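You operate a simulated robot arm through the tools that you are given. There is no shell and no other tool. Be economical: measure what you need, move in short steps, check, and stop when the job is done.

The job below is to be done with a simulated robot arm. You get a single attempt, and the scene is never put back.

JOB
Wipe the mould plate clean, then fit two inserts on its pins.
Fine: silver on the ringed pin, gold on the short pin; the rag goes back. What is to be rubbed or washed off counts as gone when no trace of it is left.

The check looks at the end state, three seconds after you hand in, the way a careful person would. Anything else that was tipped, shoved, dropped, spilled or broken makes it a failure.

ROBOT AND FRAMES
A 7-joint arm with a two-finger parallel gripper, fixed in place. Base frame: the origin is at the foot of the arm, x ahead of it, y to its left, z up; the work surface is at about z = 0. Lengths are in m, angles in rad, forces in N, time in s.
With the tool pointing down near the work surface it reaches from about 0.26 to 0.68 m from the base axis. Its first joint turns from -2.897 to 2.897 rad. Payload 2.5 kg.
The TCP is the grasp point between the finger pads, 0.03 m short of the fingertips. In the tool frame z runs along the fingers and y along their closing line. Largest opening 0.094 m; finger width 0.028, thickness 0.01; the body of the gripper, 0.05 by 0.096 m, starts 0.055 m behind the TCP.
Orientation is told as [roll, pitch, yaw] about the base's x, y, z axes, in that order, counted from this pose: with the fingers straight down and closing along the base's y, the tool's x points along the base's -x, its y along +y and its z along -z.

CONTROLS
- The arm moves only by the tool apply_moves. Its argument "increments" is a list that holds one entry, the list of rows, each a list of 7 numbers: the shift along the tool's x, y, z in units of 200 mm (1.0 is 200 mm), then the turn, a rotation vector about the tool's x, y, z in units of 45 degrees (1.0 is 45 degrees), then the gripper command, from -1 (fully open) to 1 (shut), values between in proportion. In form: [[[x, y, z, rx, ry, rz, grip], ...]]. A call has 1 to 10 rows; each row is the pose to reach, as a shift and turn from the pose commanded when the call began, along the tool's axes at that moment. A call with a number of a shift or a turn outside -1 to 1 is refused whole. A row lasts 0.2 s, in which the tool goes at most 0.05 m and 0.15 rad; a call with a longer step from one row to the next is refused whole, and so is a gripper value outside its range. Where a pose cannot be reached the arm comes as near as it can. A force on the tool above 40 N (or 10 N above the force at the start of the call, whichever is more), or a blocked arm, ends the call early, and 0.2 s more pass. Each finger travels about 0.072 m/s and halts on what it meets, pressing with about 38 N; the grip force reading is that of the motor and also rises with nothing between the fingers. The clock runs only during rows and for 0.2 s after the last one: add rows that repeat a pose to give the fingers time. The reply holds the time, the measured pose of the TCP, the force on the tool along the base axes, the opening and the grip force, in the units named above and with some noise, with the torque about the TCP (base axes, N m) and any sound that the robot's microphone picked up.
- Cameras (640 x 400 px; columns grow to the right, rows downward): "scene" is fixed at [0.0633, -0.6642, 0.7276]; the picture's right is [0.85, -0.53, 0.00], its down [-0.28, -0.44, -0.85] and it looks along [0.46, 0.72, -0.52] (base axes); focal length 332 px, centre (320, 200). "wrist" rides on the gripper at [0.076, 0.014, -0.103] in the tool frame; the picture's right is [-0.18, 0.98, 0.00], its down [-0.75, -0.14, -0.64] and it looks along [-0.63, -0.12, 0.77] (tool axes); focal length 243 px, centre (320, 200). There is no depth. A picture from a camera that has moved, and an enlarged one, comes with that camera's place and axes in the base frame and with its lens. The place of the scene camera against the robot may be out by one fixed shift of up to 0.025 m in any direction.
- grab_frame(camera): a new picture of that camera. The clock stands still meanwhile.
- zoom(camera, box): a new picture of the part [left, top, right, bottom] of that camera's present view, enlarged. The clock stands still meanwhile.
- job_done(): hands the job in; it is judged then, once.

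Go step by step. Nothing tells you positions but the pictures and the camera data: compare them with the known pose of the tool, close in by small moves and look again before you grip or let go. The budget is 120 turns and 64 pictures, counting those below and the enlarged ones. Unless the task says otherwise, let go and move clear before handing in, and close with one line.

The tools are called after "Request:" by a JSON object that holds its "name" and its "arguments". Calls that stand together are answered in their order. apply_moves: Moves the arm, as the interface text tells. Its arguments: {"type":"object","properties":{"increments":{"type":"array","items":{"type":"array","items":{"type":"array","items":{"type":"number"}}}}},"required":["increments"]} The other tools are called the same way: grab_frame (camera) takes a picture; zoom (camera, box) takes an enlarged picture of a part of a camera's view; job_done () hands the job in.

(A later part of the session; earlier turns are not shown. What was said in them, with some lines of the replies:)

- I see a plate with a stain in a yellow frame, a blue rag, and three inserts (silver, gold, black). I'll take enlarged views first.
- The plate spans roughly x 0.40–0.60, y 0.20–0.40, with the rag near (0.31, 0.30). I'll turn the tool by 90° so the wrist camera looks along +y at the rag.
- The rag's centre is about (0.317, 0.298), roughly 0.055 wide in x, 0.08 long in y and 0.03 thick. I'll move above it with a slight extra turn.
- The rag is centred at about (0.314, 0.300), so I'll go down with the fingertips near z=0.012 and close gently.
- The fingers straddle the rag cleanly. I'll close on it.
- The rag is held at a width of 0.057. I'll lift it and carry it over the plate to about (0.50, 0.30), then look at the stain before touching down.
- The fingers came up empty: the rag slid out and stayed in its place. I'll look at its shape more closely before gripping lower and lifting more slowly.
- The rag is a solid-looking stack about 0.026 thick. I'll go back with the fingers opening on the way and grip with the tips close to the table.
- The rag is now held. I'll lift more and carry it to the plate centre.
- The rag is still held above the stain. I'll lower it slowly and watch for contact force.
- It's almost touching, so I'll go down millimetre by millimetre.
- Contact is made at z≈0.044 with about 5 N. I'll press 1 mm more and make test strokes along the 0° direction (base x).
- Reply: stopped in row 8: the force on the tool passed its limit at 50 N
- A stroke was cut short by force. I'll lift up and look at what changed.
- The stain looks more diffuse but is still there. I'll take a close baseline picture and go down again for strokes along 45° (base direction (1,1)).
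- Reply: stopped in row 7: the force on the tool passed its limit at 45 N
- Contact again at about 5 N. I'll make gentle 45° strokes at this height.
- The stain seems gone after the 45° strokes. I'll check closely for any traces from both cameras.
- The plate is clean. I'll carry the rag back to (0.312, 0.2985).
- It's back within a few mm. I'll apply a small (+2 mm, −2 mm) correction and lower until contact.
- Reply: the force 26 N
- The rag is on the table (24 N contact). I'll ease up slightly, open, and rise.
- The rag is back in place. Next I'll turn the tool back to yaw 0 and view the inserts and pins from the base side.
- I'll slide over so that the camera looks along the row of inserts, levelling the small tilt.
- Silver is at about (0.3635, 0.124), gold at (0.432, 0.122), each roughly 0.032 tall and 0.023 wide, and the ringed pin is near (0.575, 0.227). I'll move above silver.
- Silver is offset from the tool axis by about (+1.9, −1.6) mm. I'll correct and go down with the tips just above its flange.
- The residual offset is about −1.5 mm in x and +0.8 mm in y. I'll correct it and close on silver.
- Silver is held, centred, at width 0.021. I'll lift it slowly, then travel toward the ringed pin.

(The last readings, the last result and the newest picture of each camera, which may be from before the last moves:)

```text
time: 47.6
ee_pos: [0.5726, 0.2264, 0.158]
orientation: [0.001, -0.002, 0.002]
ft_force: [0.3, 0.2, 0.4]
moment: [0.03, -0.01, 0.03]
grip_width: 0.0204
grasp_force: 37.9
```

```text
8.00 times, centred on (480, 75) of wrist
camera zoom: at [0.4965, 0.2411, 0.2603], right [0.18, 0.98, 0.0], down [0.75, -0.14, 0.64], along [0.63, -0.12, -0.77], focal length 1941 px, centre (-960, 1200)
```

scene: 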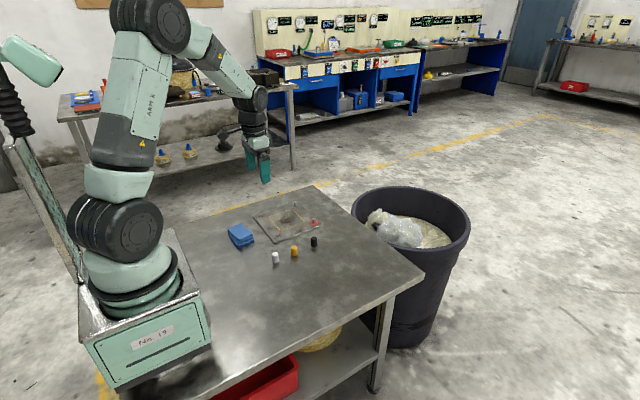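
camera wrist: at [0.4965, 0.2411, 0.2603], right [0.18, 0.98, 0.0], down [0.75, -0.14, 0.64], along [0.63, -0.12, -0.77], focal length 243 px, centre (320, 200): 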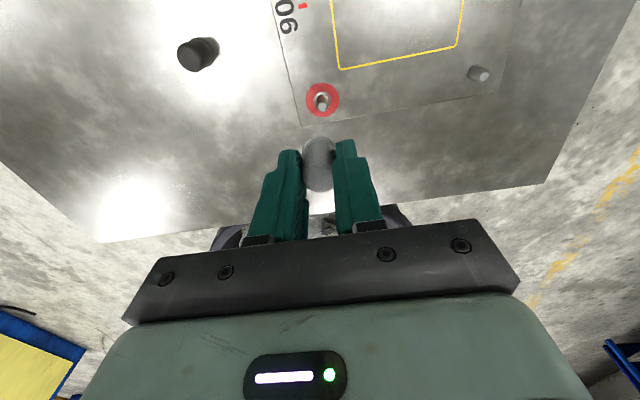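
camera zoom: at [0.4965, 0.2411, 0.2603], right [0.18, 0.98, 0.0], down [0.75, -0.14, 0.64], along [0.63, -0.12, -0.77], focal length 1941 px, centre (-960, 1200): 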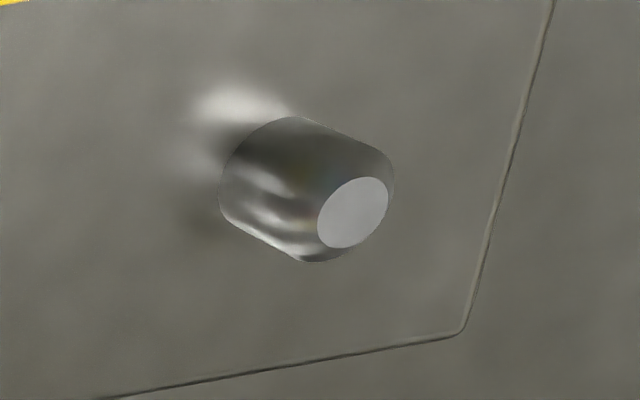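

The ringed pin sits at TCP + (1.5, 2.2) mm with its top at z≈0.031. I'll correct with the cap's own offset and lower to just above the pin.

Request:
{"name": "apply_moves", "arguments": {"increments": [[[-0.011, 0.011, 0.1, 0, 0, 0, 1], [-0.011, 0.011, 0.2, 0, 0, 0, 1], [-0.011, 0.011, 0.3, 0, 0, 0, 1], [-0.011, 0.011, 0.36, 0, 0, 0, 1], [-0.011, 0.011, 0.39, 0, 0, 0, 1], [-0.011, 0.011, 0.39, 0, 0, 0, 1]]]}}

Request:
{"name": "zoom", "arguments": {"camera": "wrist", "box": [272, 100, 368, 160]}}

Request:
{"name": "zoom", "arguments": {"camera": "scene", "box": [290, 190, 338, 230]}}

```text
time: 49.0
ee_pos: [0.5755, 0.2299, 0.0818]
orientation: [0.002, -0.001, 0.002]
ft_force: [0.5, 0.4, 0.0]
moment: [-0.02, 0.01, -0.01]
grip_width: 0.0208
grasp_force: 38.0
```

```text
6.67 times, centred on (320, 130) of wrist
camera zoom: at [0.4983, 0.2442, 0.1839], right [0.18, 0.98, 0.0], down [0.75, -0.14, 0.64], along [0.63, -0.12, -0.77], focal length 1618 px, centre (320, 667)
```

zoom: 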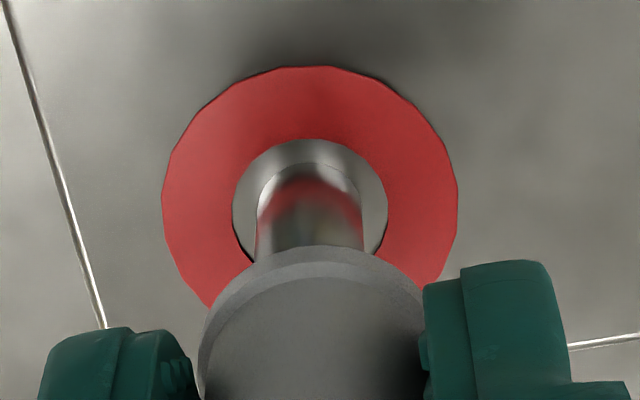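

```text
10.00 times, centred on (314, 210) of scene
camera zoom: at [0.0633, -0.6642, 0.7276], right [0.85, -0.53, 0.0], down [-0.28, -0.44, -0.85], along [0.46, 0.72, -0.52], focal length 3315 px, centre (380, 100)
```

zoom: 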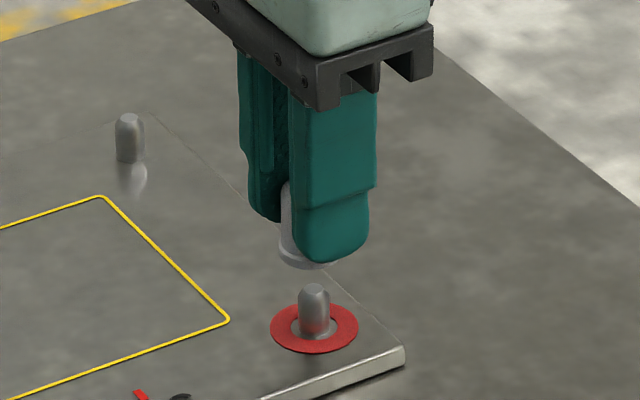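

The cap needs about (+0.6, −0.6) mm to line up. I'll apply that and lower slowly, watching the force.

Request:
{"name": "apply_moves", "arguments": {"increments": [[[-0.003, -0.003, 0.01, 0, 0, 0, 1], [-0.003, -0.003, 0.03, 0, 0, 0, 1], [-0.003, -0.003, 0.045, 0, 0, 0, 1], [-0.003, -0.003, 0.06, 0, 0, 0, 1], [-0.003, -0.003, 0.067, 0, 0, 0, 1], [-0.003, -0.003, 0.075, 0, 0, 0, 1]]]}}

```text
time: 50.4
ee_pos: [0.5764, 0.2287, 0.0666]
orientation: [0.0, -0.003, 0.002]
ft_force: [0.5, -0.2, 0.2]
moment: [-0.01, 0.0, -0.02]
grip_width: 0.0207
grasp_force: 38.1
```

Request:
{"name": "apply_moves", "arguments": {"increments": [[[0, 0, 0.007, 0, 0, 0, 1], [0, 0, 0.014, 0, 0, 0, 1], [0, 0, 0.02, 0, 0, 0, 1], [0, 0, 0.02, 0, 0, 0, 1]]]}}

Request:
{"name": "zoom", "arguments": {"camera": "scene", "box": [290, 190, 338, 230]}}

```text
time: 51.4
ee_pos: [0.5765, 0.2299, 0.0617]
orientation: [-0.001, -0.003, 0.002]
ft_force: [0.2, 0.7, -0.2]
moment: [0.02, 0.0, -0.04]
grip_width: 0.0207
grasp_force: 37.8
```

```text
10.00 times, centred on (314, 210) of scene
camera zoom: at [0.0633, -0.6642, 0.7276], right [0.85, -0.53, 0.0], down [-0.28, -0.44, -0.85], along [0.46, 0.72, -0.52], focal length 3315 px, centre (380, 100)
```

zoom: 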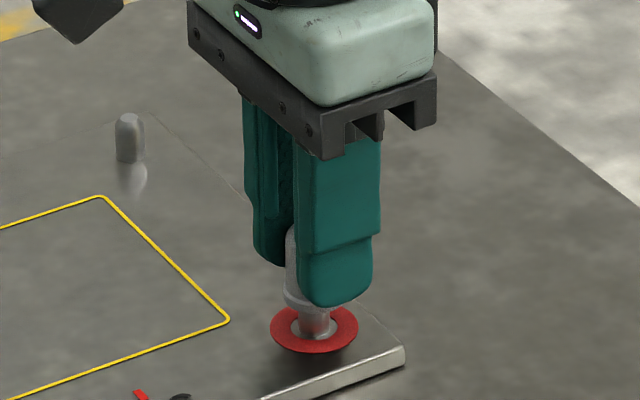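

The cap has gone over the pin without force (TCP z 0.062). I'll keep lowering until it seats, expected near z 0.048.

Request:
{"name": "apply_moves", "arguments": {"increments": [[[0, 0, 0.01, 0, 0, 0, 1], [0, 0, 0.02, 0, 0, 0, 1], [0, 0, 0.03, 0, 0, 0, 1], [0, 0, 0.04, 0, 0, 0, 1], [0, 0, 0.048, 0, 0, 0, 1], [0, 0, 0.055, 0, 0, 0, 1], [0, 0, 0.055, 0, 0, 0, 1]]]}}

```text
time: 53.0
ee_pos: [0.576, 0.2291, 0.0519]
orientation: [-0.001, -0.003, 0.002]
ft_force: [-0.1, 0.8, 1.1]
moment: [0.0, -0.03, 0.01]
grip_width: 0.021
grasp_force: 37.9
```

Request:
{"name": "apply_moves", "arguments": {"increments": [[[0, 0, 0.005, 0, 0, 0, 1], [0, 0, 0.01, 0, 0, 0, 1], [0, 0, 0.01, 0, 0, 0, 1]]]}}

Request:
{"name": "apply_moves", "arguments": {"increments": [[[0, 0, 0.003, 0, 0, 0, 1], [0, 0, 0.006, 0, 0, 0, 1], [0, 0, 0.006, 0, 0, 0, 1]]]}}

```text
time: 53.8
ee_pos: [0.5749, 0.2274, 0.0481]
orientation: [-0.003, 0.0, 0.001]
ft_force: [-10.2, -8.9, 9.7]
moment: [-0.22, -0.05, 0.0]
grip_width: 0.0208
grasp_force: 37.6
```

```text
time: 54.6
ee_pos: [0.5748, 0.2296, 0.0486]
orientation: [-0.005, 0.0, 0.001]
ft_force: [-19.1, -15.5, 21.3]
moment: [-0.4, 0.43, -0.04]
grip_width: 0.0206
grasp_force: 38.1
```

It's seated at z≈0.0485. I'll ease off, open the fingers and look.

Request:
{"name": "apply_moves", "arguments": {"increments": [[[0, 0, -0.006, 0, 0, 0, 1], [0, 0, -0.006, 0, 0, 0, 0.4], [0, 0, -0.006, 0, 0, 0, 0], [0, 0, -0.006, 0, 0, 0, -0.4], [0, 0, -0.006, 0, 0, 0, -0.4]]]}}

Request:
{"name": "zoom", "arguments": {"camera": "scene", "box": [290, 190, 338, 230]}}

Request:
{"name": "zoom", "arguments": {"camera": "wrist", "box": [240, 110, 400, 210]}}

```text
time: 55.8
ee_pos: [0.5761, 0.2292, 0.0502]
orientation: [0.001, -0.002, 0.002]
ft_force: [0.3, 0.0, 0.2]
moment: [-0.02, -0.01, 0.0]
grip_width: 0.0662
grasp_force: 0.1
```

```text
10.00 times, centred on (314, 210) of scene
camera zoom: at [0.0633, -0.6642, 0.7276], right [0.85, -0.53, 0.0], down [-0.28, -0.44, -0.85], along [0.46, 0.72, -0.52], focal length 3315 px, centre (380, 100)
```

zoom: 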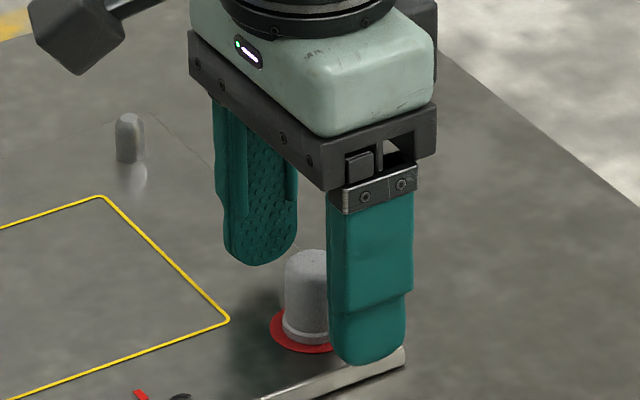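

```text
4.00 times, centred on (320, 160) of wrist
camera zoom: at [0.4994, 0.2435, 0.1514], right [0.18, 0.98, 0.0], down [0.75, -0.14, 0.64], along [0.63, -0.12, -0.77], focal length 970 px, centre (320, 360)
```

zoom: 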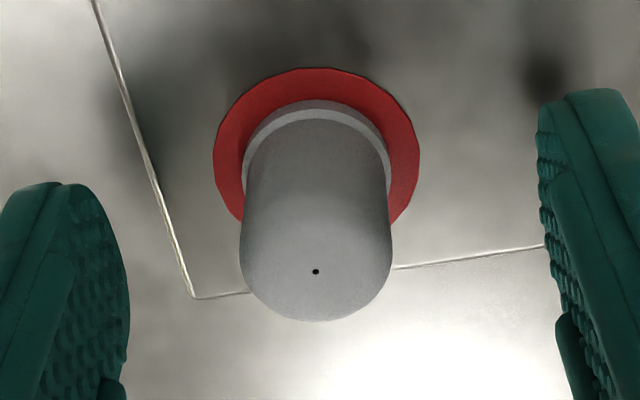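

Silver is seated on the ringed pin. I'll rise and travel over to gold near (0.433, 0.1215).

Request:
{"name": "apply_moves", "arguments": {"increments": [[[0, 0, -0.1, 0, 0, 0, -0.4], [0, 0, -0.25, 0, 0, 0, -0.4], [0, 0, -0.45, 0, 0, 0, -0.4], [0, 0, -0.6, 0, 0, 0, -0.6], [0.14, -0.11, -0.6, 0, 0, 0, -1], [0.28, -0.22, -0.6, 0, 0, 0, -1], [0.42, -0.32, -0.6, 0, 0, 0, -1], [0.56, -0.43, -0.6, 0, 0, 0, -1], [0.68, -0.52, -0.55, 0, 0, 0, -1], [0.716, -0.537, -0.4, 0, 0, 0, -1]]]}}

Request:
{"name": "apply_moves", "arguments": {"increments": [[[0, 0, 0.08, 0, 0, 0, -1], [0, 0, 0.15, 0, 0, 0, -1], [0, 0, 0.15, 0, 0, 0, -1]]]}}

Request:
{"name": "zoom", "arguments": {"camera": "wrist", "box": [240, 90, 400, 190]}}

```text
time: 58.0
ee_pos: [0.4305, 0.1188, 0.1271]
orientation: [-0.001, -0.002, 0.004]
ft_force: [-0.5, -0.6, 0.2]
moment: [0.0, 0.0, -0.03]
grip_width: 0.094
grasp_force: 0.0
```

```text
time: 58.8
ee_pos: [0.4311, 0.1194, 0.0977]
orientation: [-0.001, -0.002, 0.002]
ft_force: [0.0, 0.2, -0.3]
moment: [0.0, 0.01, -0.02]
grip_width: 0.0937
grasp_force: 0.1
```

```text
4.00 times, centred on (320, 140) of wrist
camera zoom: at [0.3554, 0.1338, 0.1996], right [0.18, 0.98, 0.0], down [0.75, -0.14, 0.64], along [0.63, -0.12, -0.77], focal length 970 px, centre (320, 440)
```

zoom: 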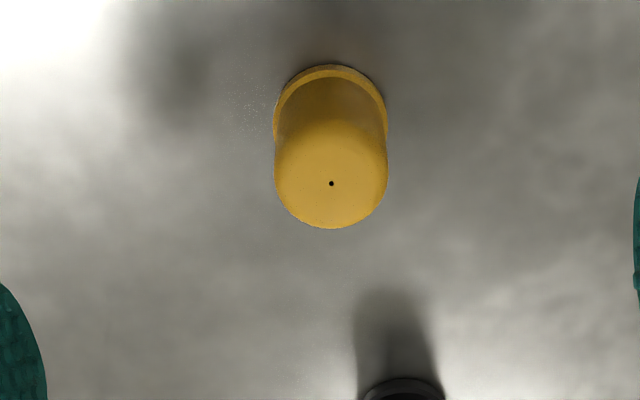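

Gold is at TCP + about (0.6, 2.2) mm after applying the bias learned from silver. I'll go down onto it.

Request:
{"name": "apply_moves", "arguments": {"increments": [[[-0.003, 0.011, 0.1, 0, 0, 0, -1], [-0.003, 0.011, 0.2, 0, 0, 0, -1], [-0.003, 0.011, 0.27, 0, 0, 0, -1], [-0.003, 0.011, 0.297, 0, 0, 0, -1], [-0.003, 0.011, 0.297, 0, 0, 0, -1]]]}}

Request:
{"name": "zoom", "arguments": {"camera": "wrist", "box": [240, 110, 400, 210]}}

```text
time: 60.0
ee_pos: [0.4327, 0.1205, 0.0395]
orientation: [0.0, -0.002, 0.002]
ft_force: [0.1, 0.2, 0.3]
moment: [0.01, 0.01, -0.03]
grip_width: 0.0938
grasp_force: 0.1
```

```text
4.00 times, centred on (320, 160) of wrist
camera zoom: at [0.3569, 0.1364, 0.1416], right [0.18, 0.98, 0.0], down [0.75, -0.14, 0.64], along [0.63, -0.12, -0.77], focal length 970 px, centre (320, 360)
```

zoom: 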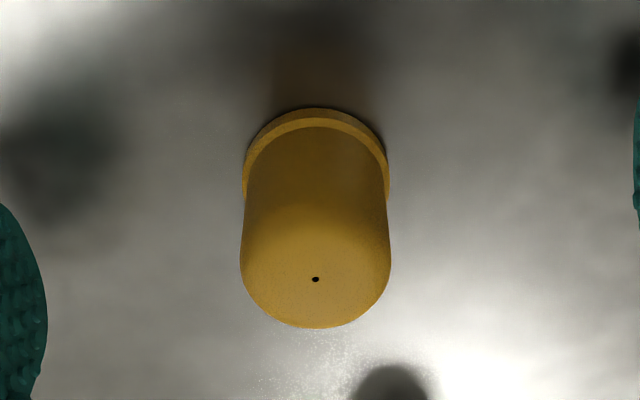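

It's lined up the same as silver in x and 0.7 mm off in y. I'll correct and close.

Request:
{"name": "apply_moves", "arguments": {"increments": [[[0, -0.0035, 0, 0, 0, 0, -0.6], [0, -0.0035, 0, 0, 0, 0, 0], [0, -0.0035, 0, 0, 0, 0, 0.3], [0, -0.0035, 0, 0, 0, 0, 1], [0, -0.0035, 0, 0, 0, 0, 1], [0, -0.0035, 0, 0, 0, 0, 1]]]}}

Request:
{"name": "zoom", "arguments": {"camera": "wrist", "box": [240, 110, 400, 210]}}

Request:
{"name": "apply_moves", "arguments": {"increments": [[[0, 0, -0.02, 0, 0, 0, 1], [0, 0, -0.06, 0, 0, 0, 1], [0, 0, -0.12, 0, 0, 0, 1], [0, 0, -0.2, 0, 0, 0, 1], [0, 0, -0.32, 0, 0, 0, 1], [0, 0, -0.45, 0, 0, 0, 1], [0, 0, -0.6, 0, 0, 0, 1], [0, 0.04, -0.6, 0, 0, 0, 1], [0, 0.15, -0.6, 0, 0, 0, 1], [0, 0.27, -0.6, 0, 0, 0, 1]]]}}

```text
time: 61.4
ee_pos: [0.4331, 0.122, 0.0391]
orientation: [0.0, -0.002, 0.002]
ft_force: [0.1, -0.3, -0.1]
moment: [-0.03, -0.01, 0.0]
grip_width: 0.0206
grasp_force: 37.9
```

```text
4.00 times, centred on (320, 160) of wrist
camera zoom: at [0.3569, 0.1365, 0.1416], right [0.18, 0.98, 0.0], down [0.75, -0.14, 0.64], along [0.63, -0.12, -0.77], focal length 970 px, centre (320, 360)
```

zoom: 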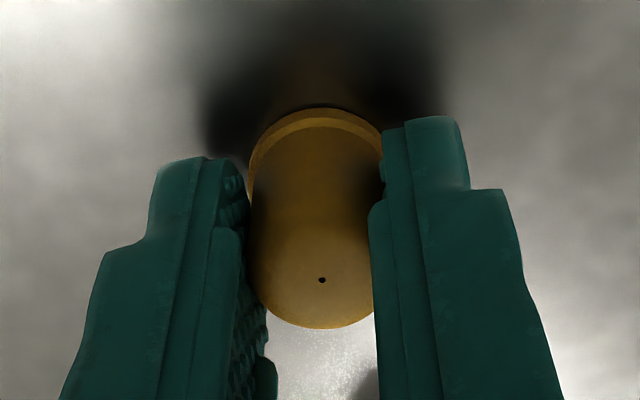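

```text
time: 63.6
ee_pos: [0.4346, 0.1766, 0.1598]
orientation: [-0.002, -0.001, 0.002]
ft_force: [-0.4, -0.5, 0.2]
moment: [0.01, 0.0, -0.03]
grip_width: 0.0208
grasp_force: 37.6
```

Gold is held the same way as silver was. I'll travel to the short pin near (0.576, 0.3725).

Request:
{"name": "apply_moves", "arguments": {"increments": [[[-0.1, 0.14, 0, 0, 0, 0, 1], [-0.2, 0.28, 0, 0, 0, 0, 1], [-0.3, 0.42, 0, 0, 0, 0, 1], [-0.4, 0.56, 0, 0, 0, 0, 1], [-0.5, 0.7, 0, 0, 0, 0, 1], [-0.6, 0.84, 0, 0, 0, 0, 1], [-0.68, 0.95, 0, 0, 0, 0, 1], [-0.7075, 0.98, 0, 0, 0, 0, 1], [-0.7075, 0.98, 0, 0, 0, 0, 1]]]}}

Request:
{"name": "zoom", "arguments": {"camera": "wrist", "box": [264, 70, 376, 140]}}

```text
time: 65.6
ee_pos: [0.5687, 0.3669, 0.1569]
orientation: [-0.001, -0.002, 0.0]
ft_force: [-0.5, -1.1, -0.2]
moment: [0.02, -0.03, -0.03]
grip_width: 0.0207
grasp_force: 37.7
out of reach, approached as far as the arm can: row 8, 9
```

```text
5.71 times, centred on (320, 105) of wrist
camera zoom: at [0.4916, 0.3819, 0.2598], right [0.18, 0.98, 0.0], down [0.75, -0.14, 0.64], along [0.63, -0.12, -0.77], focal length 1386 px, centre (320, 743)
```

zoom: 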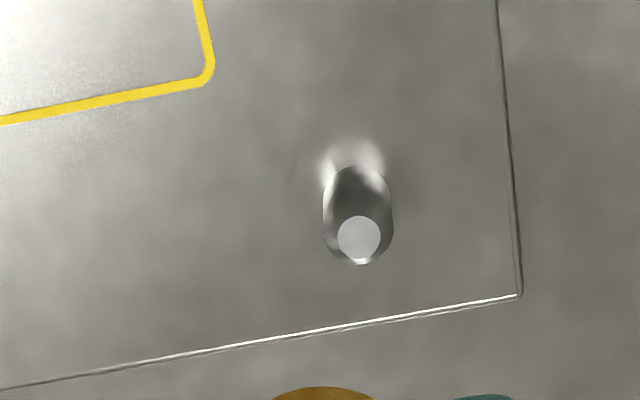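

The arm stops about 9 mm short of the pin (pin at about (0.5754, 0.3725), radius 0.685). A tool tilt of about 0.05 rad outward should give the reach, so I'll try the tilt first and read the pose.

Request:
{"name": "apply_moves", "arguments": {"increments": [[[0, 0, 0, -0.0173, -0.0268, 0, 1], [0, 0, 0, -0.0346, -0.0535, 0, 1], [0, 0, 0, -0.0346, -0.0535, 0, 1]]]}}

```text
time: 66.4
ee_pos: [0.5675, 0.3677, 0.1589]
orientation: [0.028, -0.044, 0.002]
ft_force: [0.1, 0.5, 0.4]
moment: [-0.07, 0.02, 0.02]
grip_width: 0.0205
grasp_force: 38.4
```

The tilt works without a reach warning. I'll lower to just above the pin, aiming at TCP ≈ (0.5744, 0.3713, 0.083).

Request:
{"name": "apply_moves", "arguments": {"increments": [[[-0.004, 0.002, 0.1, 0, 0, 0, 1], [-0.008, 0.005, 0.2, 0, 0, 0, 1], [-0.012, 0.0075, 0.3, 0, 0, 0, 1], [-0.016, 0.0095, 0.36, 0, 0, 0, 1], [-0.016, 0.0095, 0.38, 0, 0, 0, 1], [-0.016, 0.0095, 0.38, 0, 0, 0, 1]]]}}

Request:
{"name": "zoom", "arguments": {"camera": "wrist", "box": [272, 100, 368, 160]}}

Request:
{"name": "zoom", "arguments": {"camera": "scene", "box": [270, 170, 318, 210]}}

```text
time: 67.8
ee_pos: [0.572, 0.3701, 0.0834]
orientation: [0.026, -0.043, 0.001]
ft_force: [0.5, 0.3, 0.0]
moment: [-0.02, 0.01, 0.0]
grip_width: 0.0206
grasp_force: 37.7
out of reach, approached as far as the arm can: row 5, 6
```

```text
6.67 times, centred on (320, 130) of wrist
camera zoom: at [0.492, 0.3815, 0.1825], right [0.18, 0.98, 0.03], down [0.73, -0.16, 0.67], along [0.66, -0.1, -0.74], focal length 1618 px, centre (320, 667)
```

zoom: 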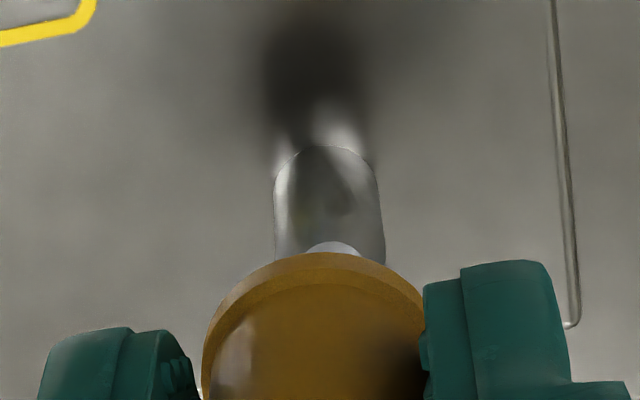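

```text
10.00 times, centred on (294, 190) of scene
camera zoom: at [0.0633, -0.6642, 0.7276], right [0.85, -0.53, 0.0], down [-0.28, -0.44, -0.85], along [0.46, 0.72, -0.52], focal length 3315 px, centre (580, 300)
```

zoom: 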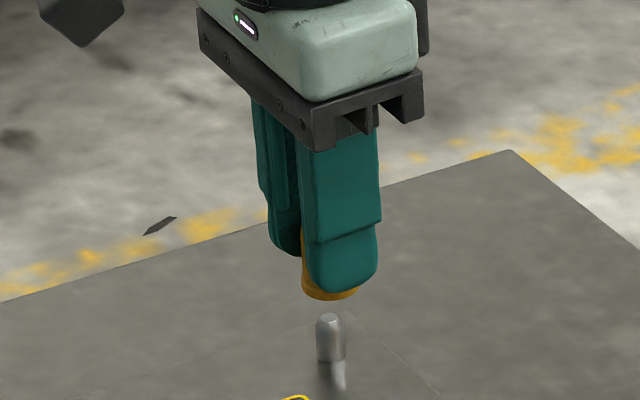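

A slight overall tilt still isn't enough. A better way is to set gold back on the table and regrip it with the tool pitched about the closing axis, so the cap stays upright while the tool leans outward. First I'll rise and retreat.

Request:
{"name": "apply_moves", "arguments": {"increments": [[[0, 0, -0.15, 0, 0, 0, 1], [0.05, 0, -0.3, 0, 0, 0, 1], [0.15, -0.1, -0.4, 0.0173, 0.0268, 0, 1], [0.25, -0.25, -0.4, 0.0346, 0.0535, 0, 1], [0.35, -0.4, -0.4, 0.0346, 0.0535, 0, 1], [0.45, -0.55, -0.4, 0.0346, 0.0535, 0, 1], [0.55, -0.7, -0.4, 0.0346, 0.0535, 0, 1], [0.65, -0.85, -0.4, 0.0346, 0.0535, 0, 1], [0.7, -0.98, -0.4, 0.0346, 0.0535, 0, 1], [0.7, -0.98, -0.4, 0.0346, 0.0535, 0, 1]]]}}

```text
time: 70.0
ee_pos: [0.4322, 0.1702, 0.1532]
orientation: [-0.001, -0.002, 0.002]
ft_force: [0.2, -0.2, 0.5]
moment: [-0.01, -0.03, 0.01]
grip_width: 0.021
grasp_force: 38.1
```

Level again. I'll lower gold back to its table spot.

Request:
{"name": "apply_moves", "arguments": {"increments": [[[-0.004, -0.12, 0.05, 0, 0, 0, 1], [-0.004, -0.24, 0.15, 0, 0, 0, 1], [-0.004, -0.24, 0.3, 0, 0, 0, 1], [-0.004, -0.24, 0.42, 0, 0, 0, 1], [-0.004, -0.24, 0.5, 0, 0, 0, 1], [-0.004, -0.24, 0.54, 0, 0, 0, 1], [-0.004, -0.24, 0.555, 0, 0, 0, 1], [-0.004, -0.24, 0.56, 0, 0, 0, 1], [-0.004, -0.24, 0.56, 0, 0, 0, 1]]]}}

```text
time: 72.0
ee_pos: [0.4314, 0.1242, 0.0425]
orientation: [0.0, -0.004, 0.001]
ft_force: [0.9, -0.1, 0.6]
moment: [-0.04, -0.01, -0.04]
grip_width: 0.0209
grasp_force: 37.8
```

Request:
{"name": "apply_moves", "arguments": {"increments": [[[0, 0, 0.005, 0, 0, 0, 1], [0, 0, 0.01, 0, 0, 0, 1], [0, 0, 0.012, 0, 0, 0, 1], [0, 0, 0.012, 0, 0, 0, 1]]]}}

Request:
{"name": "apply_moves", "arguments": {"increments": [[[0, 0, 0.003, 0, 0, 0, 1], [0, 0, 0.006, 0, 0, 0, 1], [0, 0, 0.006, 0, 0, 0, 1]]]}}

```text
time: 73.0
ee_pos: [0.4316, 0.1237, 0.0404]
orientation: [-0.001, -0.002, 0.003]
ft_force: [-6.5, 0.7, 13.7]
moment: [0.03, 0.12, 0.02]
grip_width: 0.0209
grasp_force: 38.0
```

```text
time: 73.8
ee_pos: [0.433, 0.1242, 0.0391]
orientation: [0.001, -0.005, 0.003]
ft_force: [-6.5, 0.3, 29.1]
moment: [0.02, 0.05, 0.01]
grip_width: 0.0207
grasp_force: 38.4
```

Gold stands on the table. I'll open, pitch the tool 0.14 rad about the closing axis around the cap, and look.

Request:
{"name": "apply_moves", "arguments": {"increments": [[[0, 0, -0.006, 0, 0, 0, 1], [0, 0, -0.006, 0, 0, 0, 0.3], [0, 0, -0.006, 0, 0, 0, 0], [0, 0, -0.006, 0, 0, 0, -0.4], [0, 0, -0.012, 0, 0, 0, -0.4], [0, 0, -0.016, 0, -0.06, 0, -0.4], [0, 0, -0.016, 0, -0.12, 0, -0.4], [0, 0, -0.016, 0, -0.178, 0, -0.4], [0, 0, -0.016, 0, -0.178, 0, -0.4]]]}}

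Request:
{"name": "zoom", "arguments": {"camera": "wrist", "box": [240, 110, 400, 210]}}

Request:
{"name": "zoom", "arguments": {"camera": "scene", "box": [268, 225, 332, 265]}}

```text
time: 75.8
ee_pos: [0.4313, 0.1241, 0.04]
orientation: [0.0, -0.142, 0.001]
ft_force: [-0.8, -0.1, 0.5]
moment: [-0.01, -0.01, 0.03]
grip_width: 0.0659
grasp_force: 0.1
```

```text
4.00 times, centred on (320, 160) of wrist
camera zoom: at [0.3412, 0.1388, 0.1306], right [0.18, 0.98, 0.03], down [0.66, -0.14, 0.74], along [0.73, -0.12, -0.67], focal length 970 px, centre (320, 360)
```

zoom: 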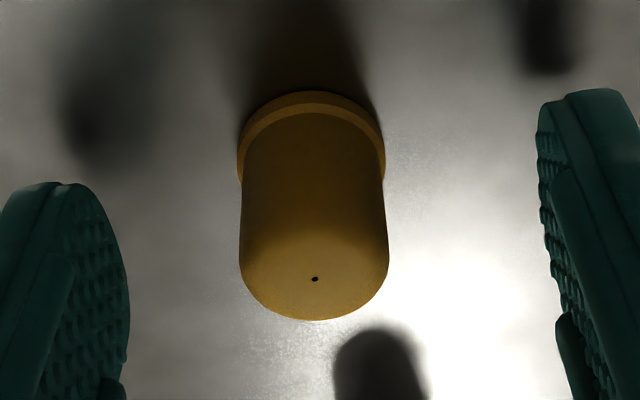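

```text
10.00 times, centred on (300, 245) of scene
camera zoom: at [0.0633, -0.6642, 0.7276], right [0.85, -0.53, 0.0], down [-0.28, -0.44, -0.85], along [0.46, 0.72, -0.52], focal length 3315 px, centre (520, -250)
```

zoom: 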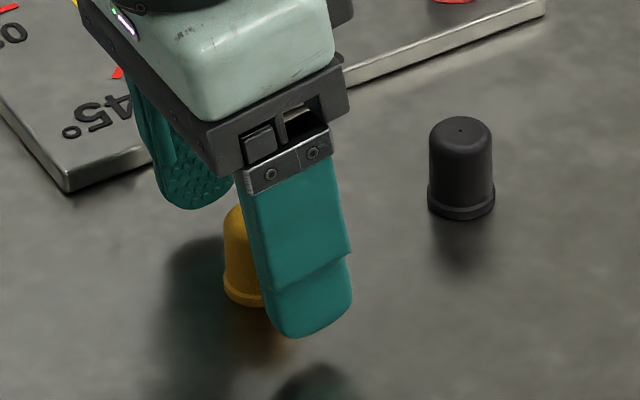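

Gold stands upright under the leaning fingers. I'll close on it, check, and lift slowly.

Request:
{"name": "apply_moves", "arguments": {"increments": [[[0, -0.002, 0, 0, 0, 0, 0], [0, -0.002, 0, 0, 0, 0, 0.3], [0, -0.002, 0, 0, 0, 0, 1], [0, -0.002, 0, 0, 0, 0, 1], [0, -0.002, 0, 0, 0, 0, 1]]]}}

Request:
{"name": "zoom", "arguments": {"camera": "wrist", "box": [240, 110, 400, 210]}}

```text
time: 77.0
ee_pos: [0.4294, 0.1233, 0.0396]
orientation: [0.0, -0.142, 0.003]
ft_force: [0.0, 0.0, 1.2]
moment: [-0.02, -0.04, 0.0]
grip_width: 0.021
grasp_force: 38.5
```

```text
4.00 times, centred on (320, 160) of wrist
camera zoom: at [0.3405, 0.138, 0.1306], right [0.18, 0.98, 0.03], down [0.66, -0.14, 0.74], along [0.73, -0.12, -0.67], focal length 970 px, centre (320, 360)
```

zoom: 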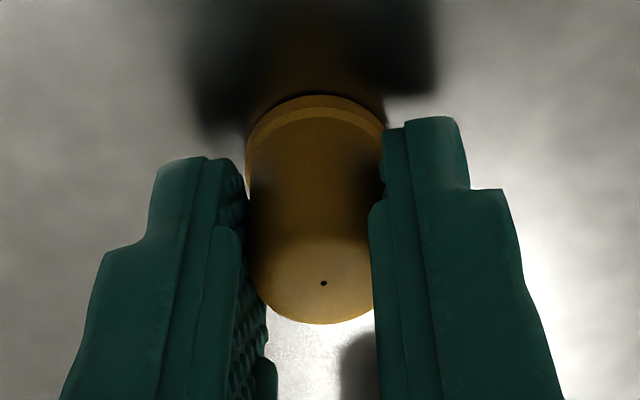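

Gold is gripped firmly and upright. I'll lift it and carry it toward the short pin.

Request:
{"name": "apply_moves", "arguments": {"increments": [[[-0.003, 0, -0.02, 0, 0, 0, 1], [-0.0085, 0, -0.06, 0, 0, 0, 1], [-0.017, 0, -0.12, 0, 0, 0, 1], [-0.0285, 0, -0.2, 0, 0, 0, 1], [-0.0456, 0, -0.32, 0, 0, 0, 1], [-0.0641, 0, -0.45, 0, 0, 0, 1], [-0.0846, 0, -0.594, 0, 0, 0, 1], [-0.0846, 0.1, -0.594, 0, 0, 0, 1], [-0.0846, 0.2425, -0.594, 0, 0, 0, 1], [-0.0846, 0.2425, -0.594, 0, 0, 0, 1]]]}}

Request:
{"name": "apply_moves", "arguments": {"increments": [[[-0.1, 0.14, 0.014, 0, 0, 0, 1], [-0.2, 0.28, 0.028, 0, 0, 0, 1], [-0.3, 0.42, 0.042, 0, 0, 0, 1], [-0.4, 0.56, 0.057, 0, 0, 0, 1], [-0.5, 0.7, 0.071, 0, 0, 0, 1], [-0.6, 0.84, 0.086, 0, 0, 0, 1], [-0.68, 0.95, 0.097, 0, 0, 0, 1], [-0.714, 1.0, 0.102, 0, 0, 0, 1], [-0.714, 1.0, 0.102, 0, 0, 0, 1]]]}}

Request:
{"name": "zoom", "arguments": {"camera": "wrist", "box": [264, 70, 376, 140]}}

```text
time: 79.2
ee_pos: [0.4297, 0.1722, 0.1611]
orientation: [-0.002, -0.141, 0.002]
ft_force: [-0.3, -0.6, 0.9]
moment: [0.03, -0.02, 0.03]
grip_width: 0.0208
grasp_force: 37.6
```

```text
time: 81.2
ee_pos: [0.5731, 0.371, 0.1572]
orientation: [-0.001, -0.14, 0.002]
ft_force: [0.3, 0.0, 0.5]
moment: [-0.01, 0.03, 0.01]
grip_width: 0.0208
grasp_force: 37.7
```

```text
5.71 times, centred on (320, 105) of wrist
camera zoom: at [0.4831, 0.3863, 0.2493], right [0.18, 0.98, 0.02], down [0.66, -0.14, 0.74], along [0.73, -0.12, -0.67], focal length 1386 px, centre (320, 743)
```

zoom: 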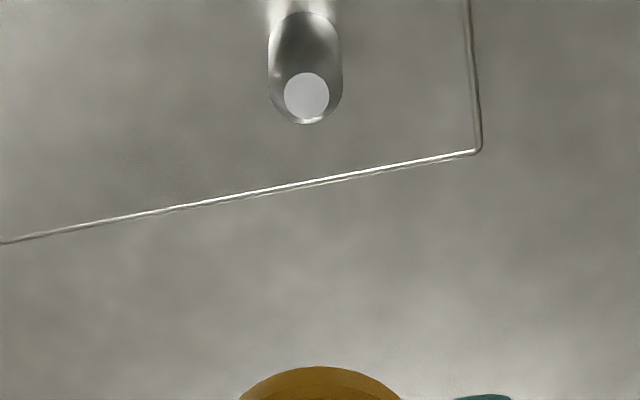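

This pose is within reach and the pin is about 1 mm from the aim. I'll lower to just above the pin and check again.

Request:
{"name": "apply_moves", "arguments": {"increments": [[[0.01, 0.0015, 0.1, 0, 0, 0, 1], [0.023, 0.0015, 0.2, 0, 0, 0, 1], [0.038, 0.0015, 0.3, 0, 0, 0, 1], [0.046, 0.0015, 0.36, 0, 0, 0, 1], [0.05, 0.0015, 0.387, 0, 0, 0, 1], [0.05, 0.0015, 0.387, 0, 0, 0, 1]]]}}

Request:
{"name": "zoom", "arguments": {"camera": "wrist", "box": [272, 100, 368, 160]}}

Request:
{"name": "zoom", "arguments": {"camera": "scene", "box": [270, 170, 318, 210]}}

```text
time: 82.6
ee_pos: [0.5747, 0.3736, 0.0813]
orientation: [0.0, -0.143, 0.002]
ft_force: [-0.9, -0.1, -0.2]
moment: [-0.01, 0.01, 0.02]
grip_width: 0.0206
grasp_force: 37.7
```

```text
6.67 times, centred on (320, 130) of wrist
camera zoom: at [0.4845, 0.3877, 0.1725], right [0.18, 0.98, 0.03], down [0.66, -0.14, 0.74], along [0.73, -0.12, -0.67], focal length 1618 px, centre (320, 667)
```

zoom: 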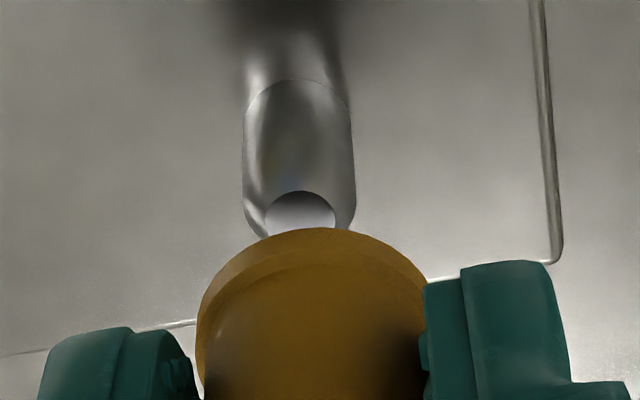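

```text
10.00 times, centred on (294, 190) of scene
camera zoom: at [0.0633, -0.6642, 0.7276], right [0.85, -0.53, 0.0], down [-0.28, -0.44, -0.85], along [0.46, 0.72, -0.52], focal length 3315 px, centre (580, 300)
```

zoom: 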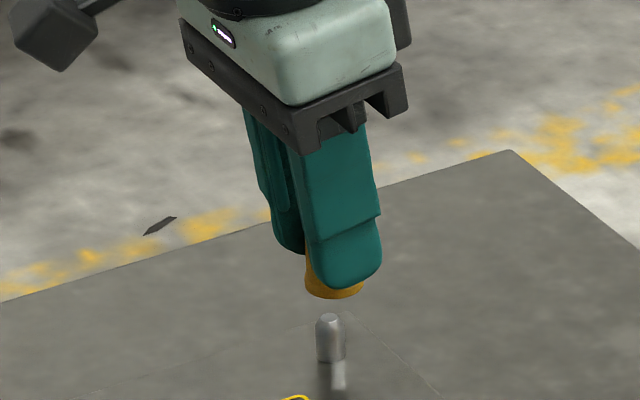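

The views suggest moving about −1.8 mm in x and −0.4 mm in y; the pin has a generous chamfer. I'll correct and lower slowly.

Request:
{"name": "apply_moves", "arguments": {"increments": [[[0.009, -0.002, 0, 0, 0, 0, 1], [0.011, -0.002, 0.02, 0, 0, 0, 1], [0.014, -0.002, 0.04, 0, 0, 0, 1], [0.017, -0.002, 0.055, 0, 0, 0, 1], [0.018, -0.002, 0.064, 0, 0, 0, 1], [0.018, -0.002, 0.064, 0, 0, 0, 1]]]}}

Request:
{"name": "apply_moves", "arguments": {"increments": [[[0.001, 0, 0.007, 0, 0, 0, 1], [0.002, 0, 0.014, 0, 0, 0, 1], [0.0035, 0, 0.024, 0, 0, 0, 1], [0.0035, 0, 0.024, 0, 0, 0, 1]]]}}

Request:
{"name": "zoom", "arguments": {"camera": "scene", "box": [270, 170, 318, 210]}}

```text
time: 84.0
ee_pos: [0.5737, 0.3727, 0.07]
orientation: [-0.001, -0.14, 0.002]
ft_force: [0.5, -0.1, -0.4]
moment: [0.0, -0.02, 0.02]
grip_width: 0.0207
grasp_force: 38.0
```

```text
time: 85.0
ee_pos: [0.5721, 0.3719, 0.0637]
orientation: [0.0, -0.142, 0.003]
ft_force: [0.2, -0.1, -0.2]
moment: [-0.02, 0.03, 0.02]
grip_width: 0.0208
grasp_force: 38.1
```

```text
10.00 times, centred on (294, 190) of scene
camera zoom: at [0.0633, -0.6642, 0.7276], right [0.85, -0.53, 0.0], down [-0.28, -0.44, -0.85], along [0.46, 0.72, -0.52], focal length 3315 px, centre (580, 300)
```

zoom: 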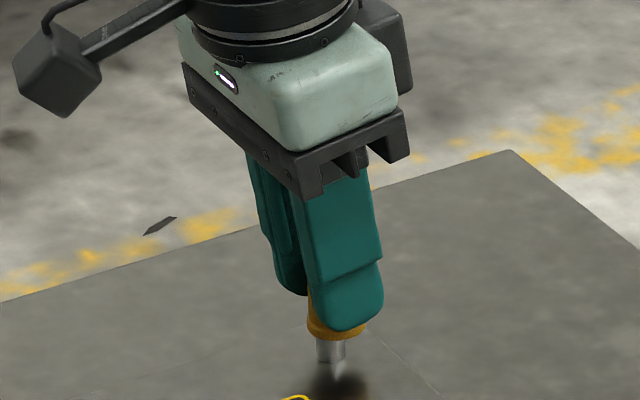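

There's no force at z 0.064, where the cap's rim should already be below the pin top. I'll keep going down gently.

Request:
{"name": "apply_moves", "arguments": {"increments": [[[0.0014, 0, 0.01, 0, 0, 0, 1], [0.0028, 0, 0.02, 0, 0, 0, 1], [0.0042, 0, 0.03, 0, 0, 0, 1], [0.005, 0, 0.036, 0, 0, 0, 1], [0.005, 0, 0.036, 0, 0, 0, 1]]]}}

Request:
{"name": "apply_moves", "arguments": {"increments": [[[0.0007, 0, 0.005, 0, 0, 0, 1], [0.0014, 0, 0.01, 0, 0, 0, 1], [0.0021, 0, 0.015, 0, 0, 0, 1], [0.0021, 0, 0.015, 0, 0, 0, 1]]]}}

```text
time: 86.2
ee_pos: [0.5732, 0.3715, 0.0569]
orientation: [0.002, -0.14, 0.001]
ft_force: [-2.0, 0.6, -0.2]
moment: [0.02, 0.09, -0.03]
grip_width: 0.0208
grasp_force: 38.5
```

```text
time: 87.2
ee_pos: [0.5735, 0.372, 0.055]
orientation: [0.001, -0.14, 0.003]
ft_force: [-11.9, 1.3, 3.2]
moment: [0.04, 0.45, -0.03]
grip_width: 0.0208
grasp_force: 38.2
```

A sideways force of −12 N in x says the cap wants to move toward −x. I'll shift 1 mm that way.

Request:
{"name": "apply_moves", "arguments": {"increments": [[[0.0025, 0, -0.0004, 0, 0, 0, 1], [0.005, 0, -0.0007, 0, 0, 0, 1], [0.005, 0, -0.0007, 0, 0, 0, 1]]]}}

```text
time: 88.0
ee_pos: [0.5735, 0.3713, 0.0533]
orientation: [0.0, -0.143, 0.001]
ft_force: [-4.9, 3.2, 0.4]
moment: [0.1, 0.15, 0.03]
grip_width: 0.0211
grasp_force: 38.1
```

The force dropped, so that was the right direction. I'll shift 0.5 mm more and go on down to seat it (expected near z 0.0505).

Request:
{"name": "apply_moves", "arguments": {"increments": [[[0.0032, 0, 0.003, 0, 0, 0, 1], [0.004, 0, 0.008, 0, 0, 0, 1], [0.0045, 0, 0.012, 0, 0, 0, 1], [0.0045, 0, 0.012, 0, 0, 0, 1]]]}}

Request:
{"name": "apply_moves", "arguments": {"increments": [[[0.0007, 0, 0.004, 0, 0, 0, 1], [0.001, 0, 0.007, 0, 0, 0, 1], [0.001, 0, 0.007, 0, 0, 0, 1]]]}}

Request:
{"name": "zoom", "arguments": {"camera": "scene", "box": [270, 170, 318, 210]}}

```text
time: 89.0
ee_pos: [0.5722, 0.3711, 0.051]
orientation: [0.0, -0.144, 0.002]
ft_force: [-1.1, -0.4, 2.4]
moment: [0.02, 0.04, 0.01]
grip_width: 0.0205
grasp_force: 38.1
```

```text
time: 89.8
ee_pos: [0.5724, 0.3717, 0.0495]
orientation: [0.0, -0.14, 0.004]
ft_force: [-23.4, -6.2, 17.1]
moment: [-0.18, 0.59, -0.05]
grip_width: 0.0208
grasp_force: 38.1
```

```text
10.00 times, centred on (294, 190) of scene
camera zoom: at [0.0633, -0.6642, 0.7276], right [0.85, -0.53, 0.0], down [-0.28, -0.44, -0.85], along [0.46, 0.72, -0.52], focal length 3315 px, centre (580, 300)
```

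zoom: 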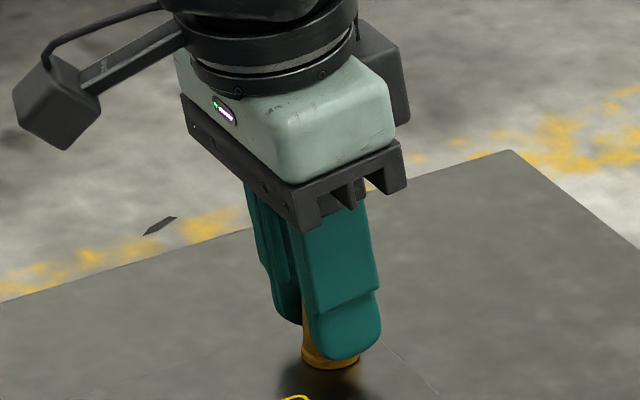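

Gold is seated on the plate. I'll ease off, open, and look.

Request:
{"name": "apply_moves", "arguments": {"increments": [[[-0.001, 0, -0.007, 0, 0, 0, 1], [-0.001, 0, -0.007, 0, 0, 0, 0.4], [-0.001, 0, -0.007, 0, 0, 0, 0], [-0.001, 0, -0.007, 0, 0, 0, -0.4], [-0.001, 0, -0.007, 0, 0, 0, -0.4], [-0.0085, 0, -0.06, 0, 0, 0, -0.4], [-0.017, 0, -0.15, 0, 0, 0, -0.4], [-0.035, 0, -0.3, 0, 0, 0, -0.4], [-0.05, 0, -0.45, 0, 0, 0, -0.4]]]}}

Request:
{"name": "zoom", "arguments": {"camera": "scene", "box": [254, 178, 334, 228]}}

Request:
{"name": "grab_frame", "arguments": {"camera": "wrist"}}

```text
time: 91.8
ee_pos: [0.5691, 0.3744, 0.1422]
orientation: [-0.002, -0.142, 0.004]
ft_force: [-0.3, -0.1, -1.0]
moment: [0.02, 0.03, 0.0]
grip_width: 0.066
grasp_force: 0.1
```

```text
8.00 times, centred on (294, 203) of scene
camera zoom: at [0.0633, -0.6642, 0.7276], right [0.85, -0.53, 0.0], down [-0.28, -0.44, -0.85], along [0.46, 0.72, -0.52], focal length 2652 px, centre (528, 176)
```

zoom: 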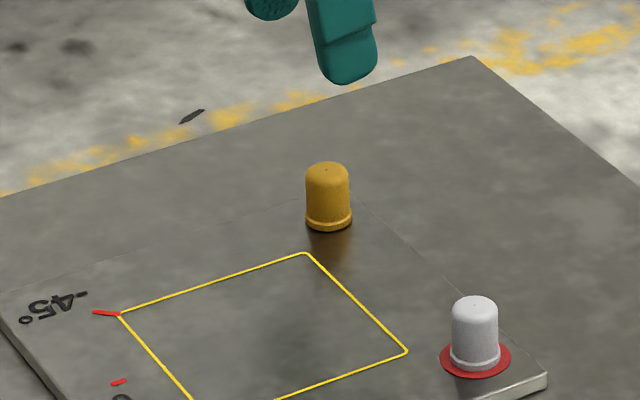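

```text
9 pictures are left
camera wrist: at [0.4786, 0.3886, 0.2316], right [0.18, 0.98, 0.02], down [0.66, -0.14, 0.74], along [0.73, -0.12, -0.67], focal length 243 px, centre (320, 200)
```

wrist: 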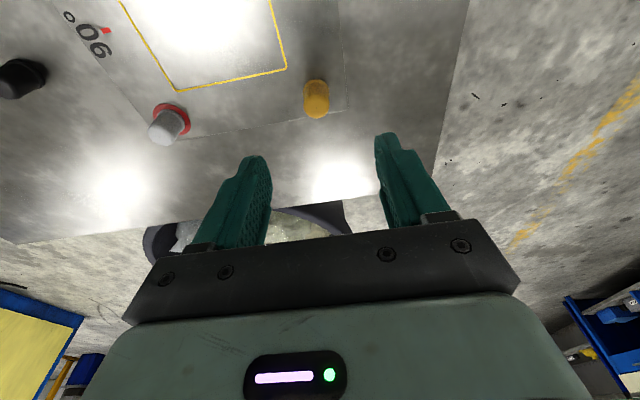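

Both inserts are on their pins. I'll move clear and check that the faint darkness inside the frame is only the arm's shadow.

Request:
{"name": "apply_moves", "arguments": {"increments": [[[0.1, -0.1, -0.2, 0, 0.06, 0, -0.4], [0.25, -0.25, -0.4, 0, 0.12, 0, -0.4], [0.4, -0.4, -0.5, 0, 0.178, 0, -0.4], [0.55, -0.55, -0.55, 0, 0.178, 0, -0.4], [0.7, -0.7, -0.6, 0, 0.178, 0, -0.4], [0.85, -0.85, -0.65, 0, 0.178, 0, -0.4], [0.98, -0.98, -0.7, 0, 0.178, 0, -0.4], [0.98, -0.98, -0.7, 0, 0.178, 0, -0.4]]]}}

Request:
{"name": "zoom", "arguments": {"camera": "scene", "box": [254, 188, 334, 238]}}

Request:
{"name": "grab_frame", "arguments": {"camera": "scene"}}

Request:
{"name": "grab_frame", "arguments": {"camera": "wrist"}}

```text
refused: row 2 steps farther than a row can; nothing moved
```

```text
8.00 times, centred on (294, 213) of scene
camera zoom: at [0.0633, -0.6642, 0.7276], right [0.85, -0.53, 0.0], down [-0.28, -0.44, -0.85], along [0.46, 0.72, -0.52], focal length 2652 px, centre (528, 96)
```

zoom: 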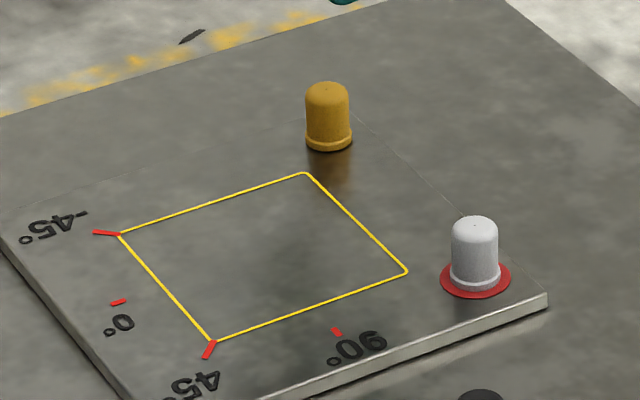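

```text
7 pictures are left
```

scene: 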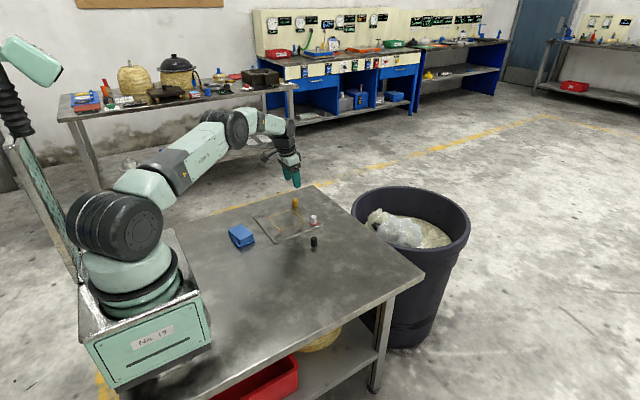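

```text
6 pictures are left
camera wrist: at [0.4786, 0.3886, 0.2316], right [0.18, 0.98, 0.02], down [0.66, -0.14, 0.74], along [0.73, -0.12, -0.67], focal length 243 px, centre (320, 200)
```

wrist: 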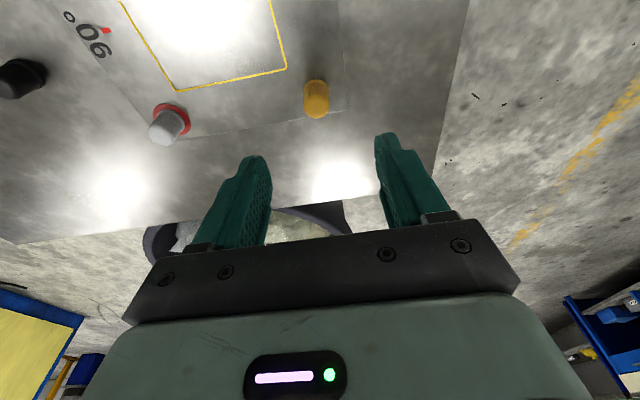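

The retreat was refused for too long a step, so I'll repeat it with shorter ones.

Request:
{"name": "apply_moves", "arguments": {"increments": [[[0, 0, -0.15, 0, 0.06, 0, -0.4], [0.05, -0.05, -0.35, 0, 0.12, 0, -0.4], [0.17, -0.17, -0.4, 0, 0.178, 0, -0.4], [0.3, -0.3, -0.45, 0, 0.178, 0, -0.4], [0.43, -0.43, -0.5, 0, 0.178, 0, -0.4], [0.56, -0.56, -0.55, 0, 0.178, 0, -0.4], [0.69, -0.69, -0.6, 0, 0.178, 0, -0.4], [0.82, -0.82, -0.65, 0, 0.178, 0, -0.4], [0.93, -0.93, -0.7, 0, 0.178, 0, -0.4]]]}}

Request:
{"name": "zoom", "arguments": {"camera": "scene", "box": [254, 188, 334, 238]}}

Request:
{"name": "grab_frame", "arguments": {"camera": "wrist"}}

```text
time: 93.8
ee_pos: [0.3649, 0.1871, 0.2533]
orientation: [-0.001, -0.003, 0.004]
ft_force: [0.0, 0.4, -0.8]
moment: [-0.01, -0.01, -0.02]
grip_width: 0.0659
grasp_force: 0.1
```

```text
8.00 times, centred on (294, 213) of scene
camera zoom: at [0.0633, -0.6642, 0.7276], right [0.85, -0.53, 0.0], down [-0.28, -0.44, -0.85], along [0.46, 0.72, -0.52], focal length 2652 px, centre (528, 96)
```

zoom: 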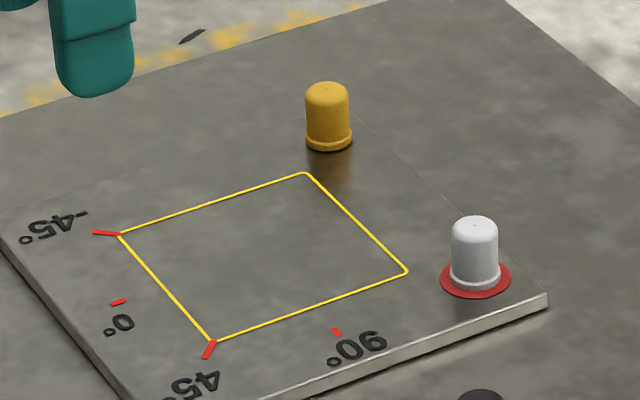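

```text
4 pictures are left
camera wrist: at [0.2886, 0.2012, 0.3556], right [0.18, 0.98, 0.0], down [0.75, -0.14, 0.64], along [0.63, -0.12, -0.77], focal length 243 px, centre (320, 200)
```

wrist: 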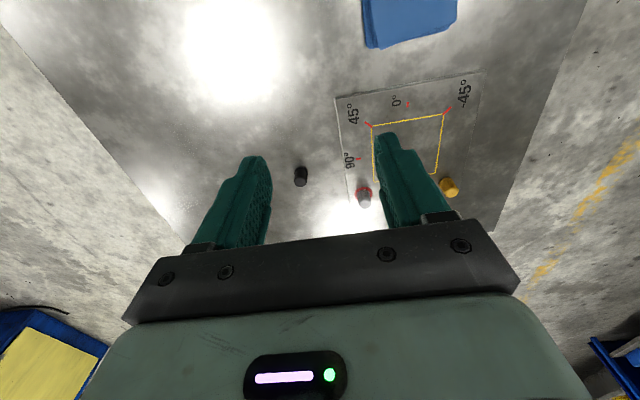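

The dark patch has gone with the arm's shadow. One last enlarged look at the frame from the wrist camera.

Request:
{"name": "zoom", "arguments": {"camera": "wrist", "box": [360, 100, 470, 200]}}

Request:
{"name": "zoom", "arguments": {"camera": "scene", "box": [266, 203, 306, 228]}}

```text
4.00 times, centred on (415, 150) of wrist
camera zoom: at [0.2886, 0.2012, 0.3556], right [0.18, 0.98, 0.0], down [0.75, -0.14, 0.64], along [0.63, -0.12, -0.77], focal length 970 px, centre (-60, 400)
```

zoom: 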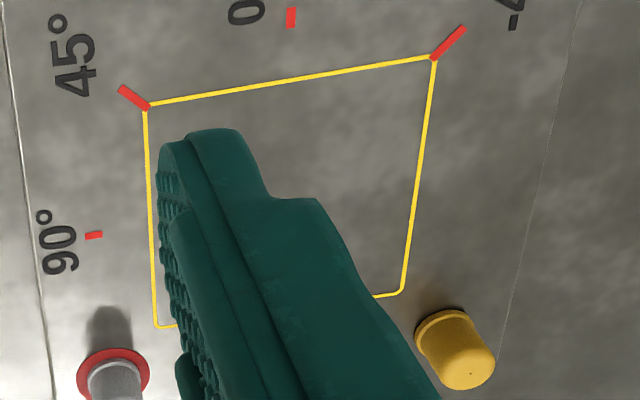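

```text
16.00 times, centred on (286, 216) of scene
camera zoom: at [0.0633, -0.6642, 0.7276], right [0.85, -0.53, 0.0], down [-0.28, -0.44, -0.85], along [0.46, 0.72, -0.52], focal length 5304 px, centre (864, -48)
```

zoom: 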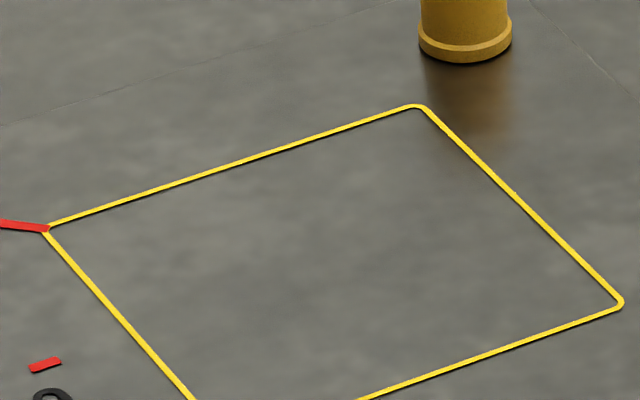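

The plate shows no trace of the stain, both inserts are seated, the rag is back, and the arm is clear, so I'm handing in.

Request:
{"name": "job_done", "arguments": {}}

```text
The job is handed in.
```

The job is handed in: the plate is wiped clean, silver is on the ringed pin, gold is on the short pin, and the rag is back within a few millimetres of where it started.
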